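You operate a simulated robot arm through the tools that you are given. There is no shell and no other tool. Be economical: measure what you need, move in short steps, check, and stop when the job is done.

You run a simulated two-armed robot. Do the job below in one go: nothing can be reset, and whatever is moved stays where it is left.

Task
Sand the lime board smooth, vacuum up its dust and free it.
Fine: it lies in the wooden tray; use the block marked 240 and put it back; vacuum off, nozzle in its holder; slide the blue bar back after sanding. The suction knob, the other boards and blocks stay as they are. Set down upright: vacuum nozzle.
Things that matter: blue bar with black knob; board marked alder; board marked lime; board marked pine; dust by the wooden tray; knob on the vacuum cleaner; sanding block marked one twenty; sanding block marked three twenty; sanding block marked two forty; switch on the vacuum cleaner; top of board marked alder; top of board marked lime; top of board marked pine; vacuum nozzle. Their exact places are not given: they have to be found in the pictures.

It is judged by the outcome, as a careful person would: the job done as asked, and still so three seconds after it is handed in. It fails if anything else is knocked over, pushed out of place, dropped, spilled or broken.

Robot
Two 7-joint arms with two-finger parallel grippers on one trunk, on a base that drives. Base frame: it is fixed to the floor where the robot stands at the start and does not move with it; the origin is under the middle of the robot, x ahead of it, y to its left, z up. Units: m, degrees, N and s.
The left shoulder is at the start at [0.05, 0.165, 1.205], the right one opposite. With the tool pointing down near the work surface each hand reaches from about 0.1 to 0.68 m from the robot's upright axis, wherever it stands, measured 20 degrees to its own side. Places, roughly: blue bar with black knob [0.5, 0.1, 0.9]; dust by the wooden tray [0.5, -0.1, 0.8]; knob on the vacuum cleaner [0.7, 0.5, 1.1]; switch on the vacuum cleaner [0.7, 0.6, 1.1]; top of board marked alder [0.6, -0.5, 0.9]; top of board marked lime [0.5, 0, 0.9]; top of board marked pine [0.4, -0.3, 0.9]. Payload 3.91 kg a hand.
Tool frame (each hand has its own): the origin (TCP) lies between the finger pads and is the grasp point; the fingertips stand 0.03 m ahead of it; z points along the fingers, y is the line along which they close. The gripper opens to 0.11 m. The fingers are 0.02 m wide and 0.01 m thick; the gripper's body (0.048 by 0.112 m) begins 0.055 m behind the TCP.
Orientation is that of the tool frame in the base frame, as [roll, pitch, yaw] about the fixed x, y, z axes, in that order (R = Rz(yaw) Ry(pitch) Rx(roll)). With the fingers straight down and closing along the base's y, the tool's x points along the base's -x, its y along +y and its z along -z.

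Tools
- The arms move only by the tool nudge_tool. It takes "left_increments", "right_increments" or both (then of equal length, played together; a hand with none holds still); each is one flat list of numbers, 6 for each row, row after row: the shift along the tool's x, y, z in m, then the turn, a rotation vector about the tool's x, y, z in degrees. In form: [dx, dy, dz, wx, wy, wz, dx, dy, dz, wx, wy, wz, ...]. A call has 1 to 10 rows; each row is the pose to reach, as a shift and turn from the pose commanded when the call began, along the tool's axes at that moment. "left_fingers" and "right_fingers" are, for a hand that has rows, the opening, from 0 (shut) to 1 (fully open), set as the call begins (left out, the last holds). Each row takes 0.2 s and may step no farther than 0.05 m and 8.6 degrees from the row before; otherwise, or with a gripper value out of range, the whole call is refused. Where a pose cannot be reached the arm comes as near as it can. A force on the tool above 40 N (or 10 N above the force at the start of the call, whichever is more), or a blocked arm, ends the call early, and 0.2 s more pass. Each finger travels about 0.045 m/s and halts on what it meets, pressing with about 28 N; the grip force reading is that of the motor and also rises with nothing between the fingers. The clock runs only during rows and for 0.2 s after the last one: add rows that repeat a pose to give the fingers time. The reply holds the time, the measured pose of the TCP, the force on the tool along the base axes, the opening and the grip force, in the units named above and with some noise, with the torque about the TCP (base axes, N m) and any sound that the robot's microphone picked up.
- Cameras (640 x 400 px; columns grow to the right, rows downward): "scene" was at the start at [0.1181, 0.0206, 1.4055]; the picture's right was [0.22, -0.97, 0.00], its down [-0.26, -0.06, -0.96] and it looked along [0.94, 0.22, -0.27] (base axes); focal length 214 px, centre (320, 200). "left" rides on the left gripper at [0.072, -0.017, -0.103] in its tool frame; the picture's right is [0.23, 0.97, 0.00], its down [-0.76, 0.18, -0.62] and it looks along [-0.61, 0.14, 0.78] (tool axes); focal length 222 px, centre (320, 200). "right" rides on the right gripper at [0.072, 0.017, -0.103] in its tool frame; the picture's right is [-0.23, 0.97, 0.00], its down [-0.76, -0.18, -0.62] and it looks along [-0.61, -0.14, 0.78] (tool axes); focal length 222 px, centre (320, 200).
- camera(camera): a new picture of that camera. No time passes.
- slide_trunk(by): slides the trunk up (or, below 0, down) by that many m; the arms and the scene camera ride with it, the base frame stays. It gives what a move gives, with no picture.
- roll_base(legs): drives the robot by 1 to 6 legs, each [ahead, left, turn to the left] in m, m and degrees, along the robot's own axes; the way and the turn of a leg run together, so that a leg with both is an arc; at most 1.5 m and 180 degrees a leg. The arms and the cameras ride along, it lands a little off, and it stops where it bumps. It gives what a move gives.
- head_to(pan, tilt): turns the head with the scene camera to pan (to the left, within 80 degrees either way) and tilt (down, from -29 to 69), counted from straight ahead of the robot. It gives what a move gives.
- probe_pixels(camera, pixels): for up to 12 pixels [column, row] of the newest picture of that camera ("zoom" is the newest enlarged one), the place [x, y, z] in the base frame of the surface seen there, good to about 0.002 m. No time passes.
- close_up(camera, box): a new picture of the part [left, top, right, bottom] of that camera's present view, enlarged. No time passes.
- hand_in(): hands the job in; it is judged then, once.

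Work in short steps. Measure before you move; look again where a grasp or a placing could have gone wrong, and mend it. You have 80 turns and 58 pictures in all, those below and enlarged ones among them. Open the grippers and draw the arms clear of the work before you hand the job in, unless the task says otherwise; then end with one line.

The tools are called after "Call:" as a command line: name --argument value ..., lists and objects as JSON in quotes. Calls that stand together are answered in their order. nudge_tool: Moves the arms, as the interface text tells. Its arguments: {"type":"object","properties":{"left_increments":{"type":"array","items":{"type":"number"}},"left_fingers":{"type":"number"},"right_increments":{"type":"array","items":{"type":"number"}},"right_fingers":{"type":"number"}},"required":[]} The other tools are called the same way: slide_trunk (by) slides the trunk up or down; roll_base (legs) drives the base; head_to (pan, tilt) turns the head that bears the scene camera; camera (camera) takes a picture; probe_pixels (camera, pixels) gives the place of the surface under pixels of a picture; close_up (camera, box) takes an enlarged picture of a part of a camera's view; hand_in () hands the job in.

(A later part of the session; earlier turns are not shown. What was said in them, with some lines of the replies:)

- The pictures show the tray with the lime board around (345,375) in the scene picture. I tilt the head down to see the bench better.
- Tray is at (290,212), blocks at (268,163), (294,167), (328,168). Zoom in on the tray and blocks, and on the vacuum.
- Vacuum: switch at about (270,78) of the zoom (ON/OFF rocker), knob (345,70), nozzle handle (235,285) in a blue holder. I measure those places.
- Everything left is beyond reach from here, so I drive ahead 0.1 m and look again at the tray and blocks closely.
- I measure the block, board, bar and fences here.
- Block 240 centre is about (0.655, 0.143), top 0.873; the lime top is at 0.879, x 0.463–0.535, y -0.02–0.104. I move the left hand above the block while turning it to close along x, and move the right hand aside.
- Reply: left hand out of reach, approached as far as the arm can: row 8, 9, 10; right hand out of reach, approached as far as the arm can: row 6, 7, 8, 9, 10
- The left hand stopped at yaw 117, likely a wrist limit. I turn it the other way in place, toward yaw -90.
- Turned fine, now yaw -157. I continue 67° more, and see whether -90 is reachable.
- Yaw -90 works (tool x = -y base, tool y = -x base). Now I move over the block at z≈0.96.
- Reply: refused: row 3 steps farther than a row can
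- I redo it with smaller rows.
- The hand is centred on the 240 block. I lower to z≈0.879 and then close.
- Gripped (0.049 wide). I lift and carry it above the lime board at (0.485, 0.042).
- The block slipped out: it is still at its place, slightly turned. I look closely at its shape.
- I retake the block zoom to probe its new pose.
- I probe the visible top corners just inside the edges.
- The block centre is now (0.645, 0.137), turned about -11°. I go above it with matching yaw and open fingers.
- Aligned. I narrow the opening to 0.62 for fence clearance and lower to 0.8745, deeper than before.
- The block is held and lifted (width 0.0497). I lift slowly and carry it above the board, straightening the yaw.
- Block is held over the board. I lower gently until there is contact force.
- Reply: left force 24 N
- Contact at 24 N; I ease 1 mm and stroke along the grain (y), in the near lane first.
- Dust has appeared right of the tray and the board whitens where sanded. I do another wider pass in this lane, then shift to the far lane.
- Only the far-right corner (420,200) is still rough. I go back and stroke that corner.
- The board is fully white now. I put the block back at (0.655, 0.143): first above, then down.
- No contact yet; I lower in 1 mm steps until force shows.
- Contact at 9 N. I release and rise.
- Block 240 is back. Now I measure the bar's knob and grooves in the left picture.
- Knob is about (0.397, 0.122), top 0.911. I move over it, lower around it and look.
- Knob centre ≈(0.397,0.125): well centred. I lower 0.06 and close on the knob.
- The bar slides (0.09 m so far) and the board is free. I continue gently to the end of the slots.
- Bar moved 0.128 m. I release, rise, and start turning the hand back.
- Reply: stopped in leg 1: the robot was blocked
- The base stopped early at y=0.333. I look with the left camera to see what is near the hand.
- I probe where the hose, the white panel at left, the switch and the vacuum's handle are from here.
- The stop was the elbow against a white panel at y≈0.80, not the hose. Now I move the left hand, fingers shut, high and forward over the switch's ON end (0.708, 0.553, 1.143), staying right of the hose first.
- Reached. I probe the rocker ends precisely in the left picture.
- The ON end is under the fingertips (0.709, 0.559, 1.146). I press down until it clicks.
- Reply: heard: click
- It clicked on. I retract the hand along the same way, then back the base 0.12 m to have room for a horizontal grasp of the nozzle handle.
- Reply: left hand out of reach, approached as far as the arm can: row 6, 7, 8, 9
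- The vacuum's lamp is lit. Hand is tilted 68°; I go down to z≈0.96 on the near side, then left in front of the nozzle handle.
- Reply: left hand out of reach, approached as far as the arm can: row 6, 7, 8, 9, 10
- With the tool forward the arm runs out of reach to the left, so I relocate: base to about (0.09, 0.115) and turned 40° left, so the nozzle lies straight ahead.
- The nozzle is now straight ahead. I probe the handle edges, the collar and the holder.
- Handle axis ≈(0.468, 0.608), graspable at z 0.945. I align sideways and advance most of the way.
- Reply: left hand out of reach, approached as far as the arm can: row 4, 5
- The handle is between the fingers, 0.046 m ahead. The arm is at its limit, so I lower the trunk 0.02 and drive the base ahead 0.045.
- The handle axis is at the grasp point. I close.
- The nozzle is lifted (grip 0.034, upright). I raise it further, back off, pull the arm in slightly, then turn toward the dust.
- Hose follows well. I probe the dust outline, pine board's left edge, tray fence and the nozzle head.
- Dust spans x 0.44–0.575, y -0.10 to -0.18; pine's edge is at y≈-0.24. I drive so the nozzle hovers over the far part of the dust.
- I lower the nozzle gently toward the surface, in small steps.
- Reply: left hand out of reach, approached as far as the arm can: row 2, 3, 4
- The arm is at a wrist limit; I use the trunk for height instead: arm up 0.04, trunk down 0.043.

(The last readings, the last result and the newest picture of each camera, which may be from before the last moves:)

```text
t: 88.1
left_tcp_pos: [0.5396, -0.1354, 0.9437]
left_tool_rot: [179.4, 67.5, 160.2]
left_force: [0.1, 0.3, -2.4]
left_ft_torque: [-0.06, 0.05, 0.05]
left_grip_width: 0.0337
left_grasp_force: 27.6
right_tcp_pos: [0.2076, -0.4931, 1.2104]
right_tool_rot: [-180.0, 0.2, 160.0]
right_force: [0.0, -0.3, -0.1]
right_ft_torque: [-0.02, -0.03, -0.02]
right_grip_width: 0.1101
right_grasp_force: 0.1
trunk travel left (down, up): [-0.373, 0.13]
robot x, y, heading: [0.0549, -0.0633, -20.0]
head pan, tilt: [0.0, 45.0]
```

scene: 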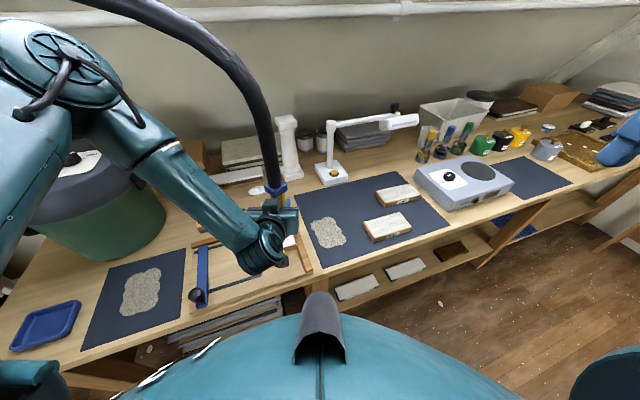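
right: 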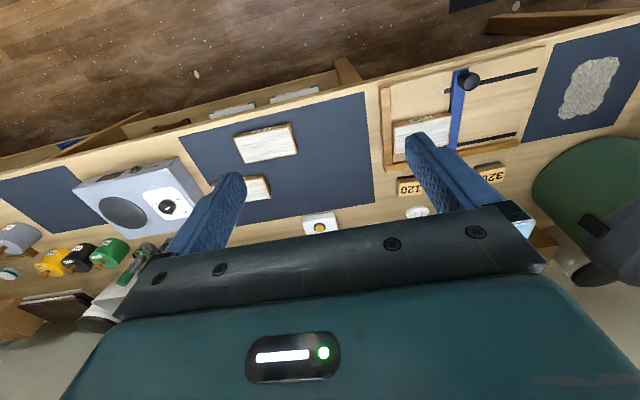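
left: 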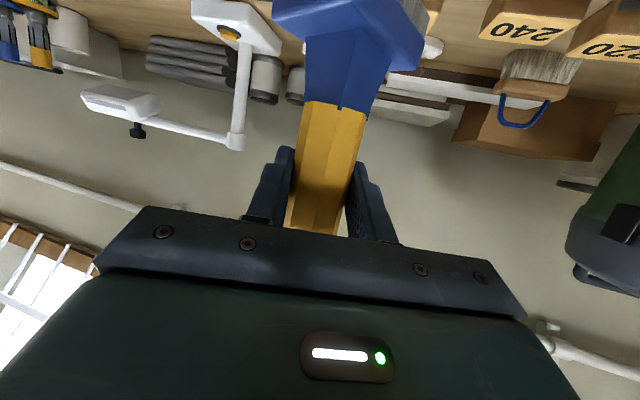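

At z 0.944 just off the surface. I sweep over the whole dust patch, 2 mm lower.

Call:
nudge_tool --left_increments '[-0.004, 0.0162, 0.015, 0, 0, 0, -0.0079, -0.012, 0.0245, 0, 0, 0, 0.0051, -0.035, -0.0071, 0, 0, 0, 0.0171, -0.0517, -0.0359, 0, 0, 0, 0.0285, -0.0573, -0.0635, 0, 0, 0, 0.0331, -0.0244, -0.0746, 0, 0, 0, 0.0218, -0.003, -0.0473, 0, 0, 0, 0.0081, 0.0154, -0.0142, 0, 0, 0, 0.0006, -0.0094, 0.0039, 0, 0, 0]'

Call:
slide_trunk --by 0.1

Call:
close_up --camera "scene" --box '[210, 150, 430, 290]'

```text
t: 90.1
left_tcp_pos: [0.5401, -0.1456, 0.9402]
left_tool_rot: [179.4, 67.7, 160.2]
left_force: [0.5, -0.4, 1.6]
left_ft_torque: [-0.21, -0.02, 0.09]
left_grip_width: 0.0334
left_grasp_force: 28.3
right_tcp_pos: [0.2071, -0.4934, 1.2097]
right_tool_rot: [-180.0, 0.1, 160.0]
right_force: [0.4, 0.5, -0.1]
right_ft_torque: [-0.02, -0.04, -0.01]
right_grip_width: 0.1101
right_grasp_force: 0.1
trunk travel left (down, up): [-0.373, 0.13]
robot x, y, heading: [0.0546, -0.0614, -20.3]
head pan, tilt: [0.0, 45.0]
```

```text
t: 91.5
left_tcp_pos: [0.5399, -0.145, 1.0396]
left_tool_rot: [179.3, 67.5, 160.2]
left_force: [-1.0, 0.8, -2.3]
left_ft_torque: [0.01, 0.03, -0.03]
left_grip_width: 0.0335
left_grasp_force: 28.1
right_tcp_pos: [0.2076, -0.4934, 1.3098]
right_tool_rot: [180.0, 0.2, 159.9]
right_force: [-1.0, -0.1, -0.5]
right_ft_torque: [0.05, 0.0, -0.02]
right_grip_width: 0.1102
right_grasp_force: 0.1
trunk travel left (down, up): [-0.473, 0.03]
robot x, y, heading: [0.0534, -0.0618, -20.1]
head pan, tilt: [0.0, 45.0]
```

```text
2.86 times, centred on (320, 220) of scene
```

zoom: 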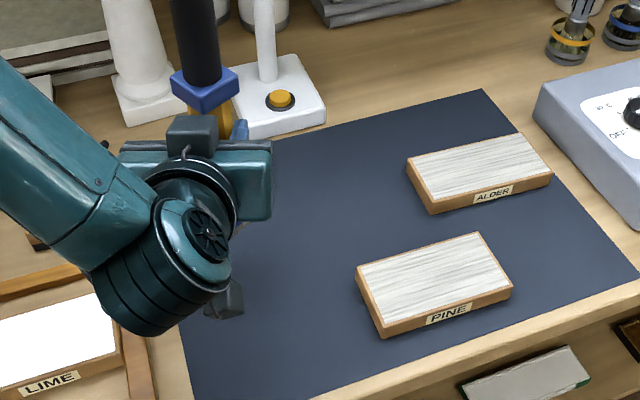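

No dust is visible; I back away to the earlier spot and check the part the hand was hiding.

Call:
roll_base --legs '[[-0.107, 0.109, 0]]'

Call:
close_up --camera "scene" --box '[180, 130, 430, 290]'

```text
t: 93.1
left_tcp_pos: [0.478, -0.0027, 1.0389]
left_tool_rot: [179.4, 67.6, 160.1]
left_force: [0.0, 0.3, -2.1]
left_ft_torque: [0.02, 0.0, -0.02]
left_grip_width: 0.0333
left_grasp_force: 27.4
right_tcp_pos: [0.1444, -0.3512, 1.309]
right_tool_rot: [-180.0, 0.2, 159.9]
right_force: [0.0, 0.2, -0.6]
right_ft_torque: [-0.02, -0.04, -0.01]
right_grip_width: 0.1101
right_grasp_force: 0.0
trunk travel left (down, up): [-0.473, 0.03]
robot x, y, heading: [-0.0046, 0.0741, -20.3]
head pan, tilt: [0.0, 45.0]
```

```text
2.50 times, centred on (305, 210) of scene
```

zoom: 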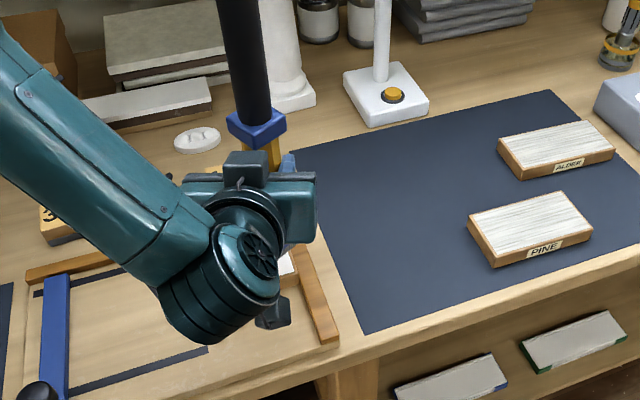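

The dust is gone. I raise a little, turn back 60° left, and look at the holder.

Call:
slide_trunk --by 0.028

Call:
roll_base --legs '[[0, 0, 30], [0, 0, 30]]'

Call:
nudge_tool --left_increments '[-0.008, 0, 0.02, 0, 0, 0, -0.016, 0, 0.04, 0, 0, 0, -0.0245, 0, 0.06, 0, 0, 0]'

Call:
camera --camera "scene"

```text
t: 93.8
left_tcp_pos: [0.4786, -0.0028, 1.068]
left_tool_rot: [179.3, 67.4, 160.2]
left_force: [-0.6, 0.5, -1.8]
left_ft_torque: [-0.01, 0.01, -0.01]
left_grip_width: 0.0333
left_grasp_force: 28.2
right_tcp_pos: [0.1452, -0.3514, 1.3378]
right_tool_rot: [180.0, 0.1, 159.9]
right_force: [0.3, -0.4, 1.1]
right_ft_torque: [0.01, -0.01, 0.02]
right_grip_width: 0.1101
right_grasp_force: 0.1
trunk travel left (down, up): [-0.501, 0.002]
robot x, y, heading: [-0.0053, 0.0798, -20.2]
head pan, tilt: [0.0, 45.0]
```

```text
t: 97.2
left_tcp_pos: [0.3055, 0.4581, 1.068]
left_tool_rot: [179.4, 67.5, -139.9]
left_force: [-0.5, -0.1, -2.9]
left_ft_torque: [0.0, -0.01, 0.02]
left_grip_width: 0.0335
left_grasp_force: 28.1
right_tcp_pos: [0.4417, -0.0052, 1.3373]
right_tool_rot: [180.0, 0.0, -140.2]
right_force: [-0.3, 0.3, -0.2]
right_ft_torque: [0.0, -0.02, -0.02]
right_grip_width: 0.11
right_grasp_force: 0.1
trunk travel left (down, up): [-0.501, 0.002]
robot x, y, heading: [-0.0058, 0.0765, 39.6]
head pan, tilt: [0.0, 45.0]
```

```text
t: 98.0
left_tcp_pos: [0.3567, 0.4991, 1.067]
left_tool_rot: [179.3, 67.4, -140.1]
left_force: [0.2, 0.2, -2.8]
left_ft_torque: [0.03, 0.01, -0.01]
left_grip_width: 0.0338
left_grasp_force: 27.7
right_tcp_pos: [0.4412, -0.0068, 1.3384]
right_tool_rot: [179.9, 0.1, -140.2]
right_force: [0.4, -0.1, -0.6]
right_ft_torque: [0.03, -0.01, 0.02]
right_grip_width: 0.11
right_grasp_force: 0.0
trunk travel left (down, up): [-0.501, 0.002]
robot x, y, heading: [-0.0052, 0.0755, 39.7]
head pan, tilt: [0.0, 45.0]
```

```text
8 pictures are left
```

scene: 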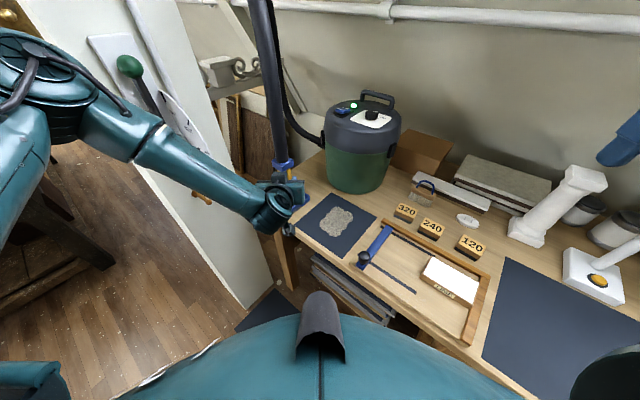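

I drive ahead 0.151 to bring the nozzle above its holder, then correct the residue.

Call:
roll_base --legs '[[0.151, 0.012, 0]]'

```text
t: 99.3
left_tcp_pos: [0.4629, 0.6022, 1.0661]
left_tool_rot: [179.5, 67.4, -140.1]
left_force: [-0.2, 0.4, -3.5]
left_ft_torque: [-0.01, -0.01, 0.02]
left_grip_width: 0.0335
left_grasp_force: 28.4
right_tcp_pos: [0.5472, 0.0991, 1.337]
right_tool_rot: [-179.9, 0.0, -140.3]
right_force: [-0.5, -1.3, 0.0]
right_ft_torque: [-0.01, 0.02, -0.01]
right_grip_width: 0.1098
right_grasp_force: 0.1
trunk travel left (down, up): [-0.501, 0.002]
robot x, y, heading: [0.0986, 0.1829, 39.8]
head pan, tilt: [0.0, 45.0]
```

Residue is 3.5 mm ahead. I correct it and lower the trunk 0.09, then look.

Call:
nudge_tool --left_increments '[-0.0013, 0, 0.0032, 0, 0, 0, -0.0013, 0, 0.0032, 0, 0, 0]'

Call:
slide_trunk --by -0.095

Call:
camera --camera "left"

```text
t: 99.9
left_tcp_pos: [0.4658, 0.604, 1.0672]
left_tool_rot: [179.4, 67.4, -140.1]
left_force: [-0.4, -0.2, -2.5]
left_ft_torque: [-0.01, 0.04, 0.01]
left_grip_width: 0.0336
left_grasp_force: 28.0
right_tcp_pos: [0.5474, 0.0984, 1.3377]
right_tool_rot: [180.0, 0.2, -140.3]
right_force: [-0.3, -0.3, 0.1]
right_ft_torque: [0.02, -0.03, -0.03]
right_grip_width: 0.11
right_grasp_force: 0.1
trunk travel left (down, up): [-0.501, 0.002]
robot x, y, heading: [0.1005, 0.1852, 39.5]
head pan, tilt: [0.0, 45.0]
```

```text
t: 101.2
left_tcp_pos: [0.4653, 0.6057, 0.9739]
left_tool_rot: [179.4, 67.5, -140.0]
left_force: [-1.0, 1.0, -1.7]
left_ft_torque: [0.01, 0.04, -0.01]
left_grip_width: 0.0336
left_grasp_force: 28.3
right_tcp_pos: [0.5472, 0.0979, 1.2435]
right_tool_rot: [-179.9, 0.1, -140.3]
right_force: [-0.1, 0.2, -0.5]
right_ft_torque: [0.0, -0.04, 0.03]
right_grip_width: 0.11
right_grasp_force: 0.0
trunk travel left (down, up): [-0.406, 0.097]
robot x, y, heading: [0.1014, 0.1816, 39.6]
head pan, tilt: [0.0, 45.0]
```

```text
7 pictures are left
```

left: 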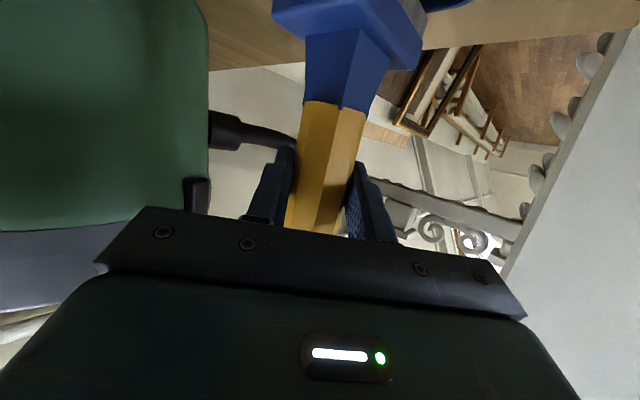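

The pose matches the one at lift-off within about 1 mm. I lower the last 0.03 m.

Call:
slide_trunk --by -0.027

Call:
slide_trunk --by -0.004

```text
t: 102.0
left_tcp_pos: [0.4646, 0.6042, 0.9446]
left_tool_rot: [179.4, 67.4, -140.2]
left_force: [0.1, 0.1, -3.2]
left_ft_torque: [-0.02, 0.02, 0.0]
left_grip_width: 0.0335
left_grasp_force: 28.0
right_tcp_pos: [0.5478, 0.0975, 1.2158]
right_tool_rot: [179.9, 0.1, -140.3]
right_force: [-0.3, -0.3, -1.0]
right_ft_torque: [0.0, -0.04, 0.01]
right_grip_width: 0.1101
right_grasp_force: 0.0
trunk travel left (down, up): [-0.379, 0.124]
robot x, y, heading: [0.1052, 0.1827, 39.7]
head pan, tilt: [0.0, 45.0]
```

```text
t: 102.5
left_tcp_pos: [0.4657, 0.6051, 0.9446]
left_tool_rot: [179.6, 67.8, -139.9]
left_force: [-2.1, 1.5, 13.3]
left_ft_torque: [-0.45, 0.27, 0.01]
left_grip_width: 0.0336
left_grasp_force: 27.8
right_tcp_pos: [0.5463, 0.0965, 1.2114]
right_tool_rot: [179.9, 0.2, -140.3]
right_force: [1.1, 0.8, 0.8]
right_ft_torque: [0.01, 0.02, 0.01]
right_grip_width: 0.1101
right_grasp_force: 0.1
trunk travel left (down, up): [-0.375, 0.128]
robot x, y, heading: [0.0985, 0.1799, 39.6]
head pan, tilt: [0.0, 45.0]
```

It rests (13 N upward). I release and check before backing off.

Call:
nudge_tool --left_increments '[0, 0, 0, 0, 0, 0, 0, 0, 0, 0, 0, 0, 0, 0, 0, 0, 0, 0, 0, 0, 0, 0, 0, 0]' --left_fingers 0.7

Call:
roll_base --legs '[[-0.13, 0, 0]]'

Call:
camera --camera "left"

```text
t: 103.5
left_tcp_pos: [0.4646, 0.6039, 0.9422]
left_tool_rot: [179.5, 67.6, -140.1]
left_force: [-0.2, 0.0, -1.0]
left_ft_torque: [0.02, -0.01, -0.02]
left_grip_width: 0.0771
left_grasp_force: 0.0
right_tcp_pos: [0.5482, 0.0997, 1.2135]
right_tool_rot: [-179.9, 0.1, -140.3]
right_force: [-0.2, 0.4, 1.1]
right_ft_torque: [0.0, -0.03, -0.02]
right_grip_width: 0.1099
right_grasp_force: 0.0
trunk travel left (down, up): [-0.375, 0.128]
robot x, y, heading: [0.1034, 0.1804, 39.8]
head pan, tilt: [0.0, 45.0]
```

```text
t: 104.8
left_tcp_pos: [0.3667, 0.5225, 0.9419]
left_tool_rot: [179.4, 67.5, -140.2]
left_force: [-0.4, -0.2, 0.4]
left_ft_torque: [0.0, -0.02, 0.02]
left_grip_width: 0.0769
left_grasp_force: 0.1
right_tcp_pos: [0.4482, 0.0161, 1.2118]
right_tool_rot: [180.0, 0.0, -140.4]
right_force: [-0.5, -0.4, 0.2]
right_ft_torque: [0.01, -0.02, -0.03]
right_grip_width: 0.1103
right_grasp_force: 0.2
trunk travel left (down, up): [-0.375, 0.128]
robot x, y, heading: [-0.0009, 0.1019, 39.7]
head pan, tilt: [0.0, 45.0]
```

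```text
6 pictures are left
```

left: 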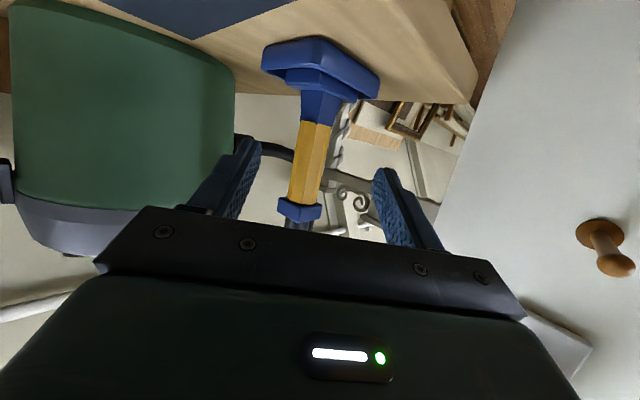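

The nozzle stands upright in its holder. I back off more, restore trunk height, turn straight and point the tool down again while rising.

Call:
roll_base --legs '[[-0.1, 0, 0]]'

Call:
slide_trunk --by 0.05

Call:
roll_base --legs '[[0, 0, -40]]'

Call:
nudge_tool --left_increments '[-0.0154, 0, -0.0063, 0, 7.6, 0, -0.0308, 0, -0.0126, 0, 15.2, 0, -0.0462, 0, -0.019, 0, 22.8, 0, -0.0616, 0, -0.0252, 0, 30.4, 0, -0.077, 0, -0.0315, 0, 38, 0, -0.0924, 0, -0.0378, 0, 45.6, 0, -0.1078, 0, -0.0441, 0, 53.2, 0, -0.1232, 0, -0.0504, 0, 60.8, 0, -0.139, 0, -0.057, 0, 67.5, 0]' --left_fingers 0

```text
t: 105.9
left_tcp_pos: [0.2903, 0.459, 0.9427]
left_tool_rot: [179.4, 67.5, -140.2]
left_force: [0.5, -0.3, 0.7]
left_ft_torque: [0.0, 0.0, -0.01]
left_grip_width: 0.0771
left_grasp_force: 0.0
right_tcp_pos: [0.3712, -0.0481, 1.2128]
right_tool_rot: [-179.9, 0.1, -140.4]
right_force: [0.0, 0.1, 0.2]
right_ft_torque: [-0.01, 0.0, 0.0]
right_grip_width: 0.1101
right_grasp_force: 0.0
trunk travel left (down, up): [-0.375, 0.128]
robot x, y, heading: [-0.0727, 0.0373, 39.6]
head pan, tilt: [0.0, 45.0]
```

```text
t: 106.8
left_tcp_pos: [0.2921, 0.4588, 0.9914]
left_tool_rot: [179.5, 67.4, -140.2]
left_force: [0.2, 0.5, 0.6]
left_ft_torque: [0.0, 0.03, 0.0]
left_grip_width: 0.0771
left_grasp_force: 0.0
right_tcp_pos: [0.3727, -0.0465, 1.2612]
right_tool_rot: [179.9, 0.1, -140.4]
right_force: [-0.1, 0.4, 0.7]
right_ft_torque: [-0.01, 0.01, 0.02]
right_grip_width: 0.1101
right_grasp_force: 0.0
trunk travel left (down, up): [-0.425, 0.078]
robot x, y, heading: [-0.0742, 0.0365, 39.4]
head pan, tilt: [0.0, 45.0]
```

```text
t: 109.1
left_tcp_pos: [0.4748, 0.1352, 0.9915]
left_tool_rot: [179.3, 67.6, -179.2]
left_force: [-0.3, -0.2, 0.1]
left_ft_torque: [-0.03, -0.02, 0.01]
left_grip_width: 0.0768
left_grasp_force: 0.0
right_tcp_pos: [0.2192, -0.3101, 1.2617]
right_tool_rot: [180.0, 0.1, -179.4]
right_force: [-0.6, 0.3, -0.6]
right_ft_torque: [0.02, -0.03, 0.02]
right_grip_width: 0.1099
right_grasp_force: 0.0
trunk travel left (down, up): [-0.425, 0.078]
robot x, y, heading: [-0.0751, 0.0395, 0.7]
head pan, tilt: [0.0, 45.0]
```

```text
t: 111.1
left_tcp_pos: [0.4772, 0.1341, 1.1418]
left_tool_rot: [179.8, -0.2, -178.7]
left_force: [-0.3, -0.6, -0.1]
left_ft_torque: [0.02, 0.0, -0.01]
left_grip_width: 0.0001
left_grasp_force: 28.6
right_tcp_pos: [0.2195, -0.3099, 1.2632]
right_tool_rot: [180.0, 0.2, -179.4]
right_force: [0.5, -0.4, -1.0]
right_ft_torque: [0.01, -0.02, 0.02]
right_grip_width: 0.11
right_grasp_force: 0.0
trunk travel left (down, up): [-0.425, 0.078]
robot x, y, heading: [-0.0788, 0.0396, 0.4]
head pan, tilt: [0.0, 45.0]
```

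I raise the hand to z≈1.235 and drive the base to about (0.09, 0.30).

Call:
nudge_tool --left_increments '[0.01, 0, -0.045, 0, 0, 0, 0.02, 0, -0.093, 0, 0, 0]'

Call:
roll_base --legs '[[0.17, 0.262, -0.5]]'

```text
t: 111.7
left_tcp_pos: [0.4529, 0.1334, 1.2356]
left_tool_rot: [179.7, -0.1, -178.7]
left_force: [-0.8, -0.5, 0.3]
left_ft_torque: [0.0, -0.01, 0.01]
left_grip_width: 0.0
left_grasp_force: 28.1
right_tcp_pos: [0.2177, -0.31, 1.262]
right_tool_rot: [180.0, 0.1, -179.4]
right_force: [-0.1, 0.3, -0.4]
right_ft_torque: [-0.01, 0.01, 0.01]
right_grip_width: 0.1101
right_grasp_force: 0.1
trunk travel left (down, up): [-0.425, 0.078]
robot x, y, heading: [-0.0758, 0.0374, 0.6]
head pan, tilt: [0.0, 45.0]
```

```text
t: 114.6
left_tcp_pos: [0.6228, 0.3924, 1.2341]
left_tool_rot: [179.8, -0.1, -179.0]
left_force: [-1.2, 0.1, 0.1]
left_ft_torque: [-0.02, 0.01, 0.01]
left_grip_width: 0.0
left_grasp_force: 28.2
right_tcp_pos: [0.385, -0.0497, 1.2607]
right_tool_rot: [-180.0, 0.1, -179.8]
right_force: [0.8, 0.2, -0.4]
right_ft_torque: [-0.01, 0.0, -0.02]
right_grip_width: 0.1099
right_grasp_force: 0.1
trunk travel left (down, up): [-0.425, 0.078]
robot x, y, heading: [0.0931, 0.2977, 0.2]
head pan, tilt: [0.0, 45.0]
```

I move over the OFF end (0.672, 0.559) and verify with a picture.

Call:
nudge_tool --left_increments '[-0.013, 0.042, 0, 0, 0, 0, -0.026, 0.084, 0, 0, 0, 0, -0.039, 0.126, 0.005, 0, 0, 0, -0.052, 0.166, 0.01, 0, 0, 0, -0.052, 0.166, 0.01, 0, 0, 0]'

Call:
camera --camera "left"

Call:
probe_pixels --camera "left" --pixels '[[316, 138], [326, 130], [316, 146], [330, 142], [316, 120], [310, 150]]'

```text
t: 115.8
left_tcp_pos: [0.6727, 0.5589, 1.225]
left_tool_rot: [179.7, 0.1, -179.0]
left_force: [0.5, -0.5, -0.2]
left_ft_torque: [0.01, -0.03, 0.02]
left_grip_width: 0.0
left_grasp_force: 27.8
right_tcp_pos: [0.3848, -0.0499, 1.2618]
right_tool_rot: [180.0, 0.2, -179.8]
right_force: [0.2, -1.1, 0.3]
right_ft_torque: [0.0, -0.02, 0.0]
right_grip_width: 0.1098
right_grasp_force: 0.0
trunk travel left (down, up): [-0.425, 0.078]
robot x, y, heading: [0.0936, 0.2994, 0.1]
head pan, tilt: [0.0, 45.0]
```

```text
5 pictures are left
```

left: 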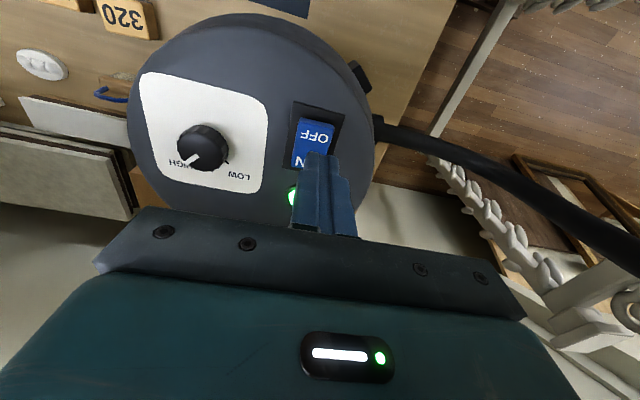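

```text
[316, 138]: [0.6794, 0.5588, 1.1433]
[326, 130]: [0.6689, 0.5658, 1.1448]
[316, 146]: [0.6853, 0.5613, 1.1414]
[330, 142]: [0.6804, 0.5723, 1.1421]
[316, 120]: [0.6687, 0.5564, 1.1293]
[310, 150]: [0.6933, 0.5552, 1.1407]
```

OFF end top is at about (0.673, 0.56, 1.1445), below the fingertips. I press it.

Call:
nudge_tool --left_increments '[0, 0, 0.035, 0, 0, 0, 0, 0, 0.047, 0, 0, 0, 0, 0, 0.053, 0, 0, 0, 0, 0, 0.057, 0, 0, 0, 0, 0, 0.061, 0, 0, 0]'

Call:
nudge_tool --left_increments '[0, 0, -0.03, 0, 0, 0, 0, 0, -0.062, 0, 0, 0, 0, -0.04, -0.065, 0, 0, 0, 0, -0.09, -0.065, 0, 0, 0, 0.03, -0.12, -0.065, 0, 0, 0, 0.06, -0.15, -0.065, 0, 0, 0, 0.1, -0.17, -0.065, 0, 0, 0]'

Call:
camera --camera "scene"

```text
t: 117.0
left_tcp_pos: [0.6716, 0.5584, 1.1683]
left_tool_rot: [179.8, 0.4, -179.1]
left_force: [3.2, 1.7, 16.4]
left_ft_torque: [0.03, -0.27, 0.0]
left_grip_width: 0.0
left_grasp_force: 28.0
right_tcp_pos: [0.384, -0.0516, 1.2628]
right_tool_rot: [-180.0, 0.2, -179.9]
right_force: [0.3, 0.1, -0.1]
right_ft_torque: [0.0, -0.01, 0.02]
right_grip_width: 0.1102
right_grasp_force: 0.1
trunk travel left (down, up): [-0.425, 0.078]
robot x, y, heading: [0.0931, 0.2971, 0.0]
head pan, tilt: [0.0, 45.0]
heard: click
```

```text
t: 118.6
left_tcp_pos: [0.5748, 0.3867, 1.2282]
left_tool_rot: [179.8, -0.1, -179.0]
left_force: [0.0, -0.5, -0.8]
left_ft_torque: [0.01, 0.01, 0.01]
left_grip_width: 0.0
left_grasp_force: 28.0
right_tcp_pos: [0.3837, -0.0495, 1.2623]
right_tool_rot: [-179.9, 0.1, -179.7]
right_force: [0.4, -0.3, 1.0]
right_ft_torque: [0.0, -0.01, 0.02]
right_grip_width: 0.11
right_grasp_force: 0.1
trunk travel left (down, up): [-0.425, 0.078]
robot x, y, heading: [0.0947, 0.3008, -0.1]
head pan, tilt: [0.0, 45.0]
```

```text
4 pictures are left
```

scene: 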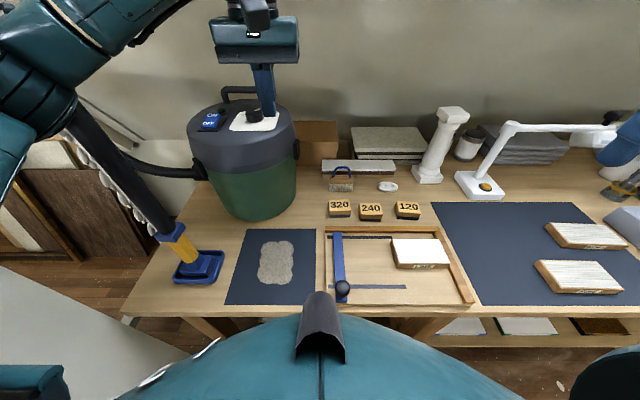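

The switch clicked off and the lamp is dark. I open the hand, back the robot off and take a last check.

Call:
nudge_tool --left_increments '[0.03, -0.02, 0, 0, 0, 0, 0.06, -0.04, 0, 0, 0, 0, 0.06, -0.04, 0, 0, 0, 0, 0.06, -0.04, 0, 0, 0, 0]' --left_fingers 1

Call:
roll_base --legs '[[-0.25, -0.1, 0]]'

Call:
head_to --pan 10 --tilt 35

Call:
close_up --camera "scene" --box '[160, 120, 480, 320]'

```text
t: 119.6
left_tcp_pos: [0.5175, 0.3455, 1.2277]
left_tool_rot: [179.7, 0.0, -178.9]
left_force: [0.4, 0.6, -0.4]
left_ft_torque: [0.01, 0.0, -0.03]
left_grip_width: 0.0866
left_grasp_force: 0.1
right_tcp_pos: [0.3825, -0.0489, 1.2613]
right_tool_rot: [180.0, 0.2, -179.8]
right_force: [-0.9, 0.2, 0.0]
right_ft_torque: [0.01, 0.03, 0.02]
right_grip_width: 0.1099
right_grasp_force: 0.1
trunk travel left (down, up): [-0.425, 0.078]
robot x, y, heading: [0.0935, 0.3014, 0.1]
head pan, tilt: [0.0, 45.0]
```

```text
t: 121.5
left_tcp_pos: [0.2676, 0.2457, 1.2268]
left_tool_rot: [179.7, 0.0, -178.9]
left_force: [-0.2, -0.5, 0.4]
left_ft_torque: [-0.01, 0.01, -0.03]
left_grip_width: 0.1099
left_grasp_force: 0.0
right_tcp_pos: [0.1334, -0.1502, 1.262]
right_tool_rot: [179.9, 0.0, -179.6]
right_force: [-0.5, 0.8, -0.3]
right_ft_torque: [0.0, 0.01, -0.02]
right_grip_width: 0.1102
right_grasp_force: 0.0
trunk travel left (down, up): [-0.425, 0.078]
robot x, y, heading: [-0.1593, 0.1935, 0.5]
head pan, tilt: [0.0, 45.0]
```

```text
t: 122.2
left_tcp_pos: [0.2666, 0.2468, 1.228]
left_tool_rot: [179.8, 0.0, -178.8]
left_force: [-0.7, 0.1, -0.3]
left_ft_torque: [0.0, 0.05, -0.01]
left_grip_width: 0.11
left_grasp_force: 0.1
right_tcp_pos: [0.1354, -0.1497, 1.2609]
right_tool_rot: [180.0, 0.1, -179.5]
right_force: [0.0, -0.4, 0.0]
right_ft_torque: [-0.05, -0.03, -0.02]
right_grip_width: 0.1098
right_grasp_force: 0.0
trunk travel left (down, up): [-0.425, 0.078]
robot x, y, heading: [-0.1598, 0.1991, 0.3]
head pan, tilt: [10.0, 35.0]
```

```text
2.00 times, centred on (320, 220) of scene
```

zoom: 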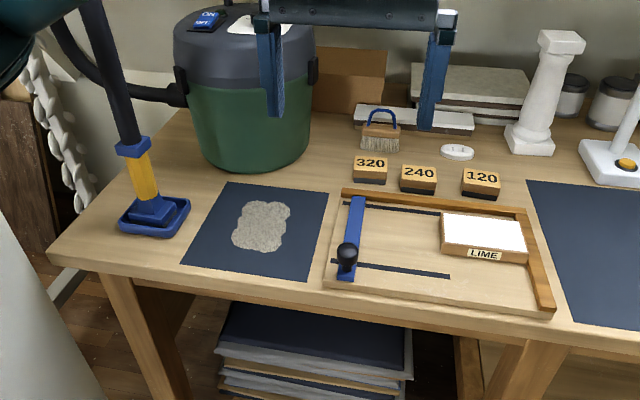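

All is in place: board white and free, bar back, 240 block in its row, nozzle upright in its holder, switch off, both hands open and clear. I hand it in.

Call:
hand_in

```text
The job is handed in.
```

The lime board is sanded smooth with the 240 block and freed, with the blue bar slid back; its dust is vacuumed up, the block is back in its row, the nozzle stands upright in its holder and the vacuum is off. The grey patch on the left mat was there at the start, so I left it alone.
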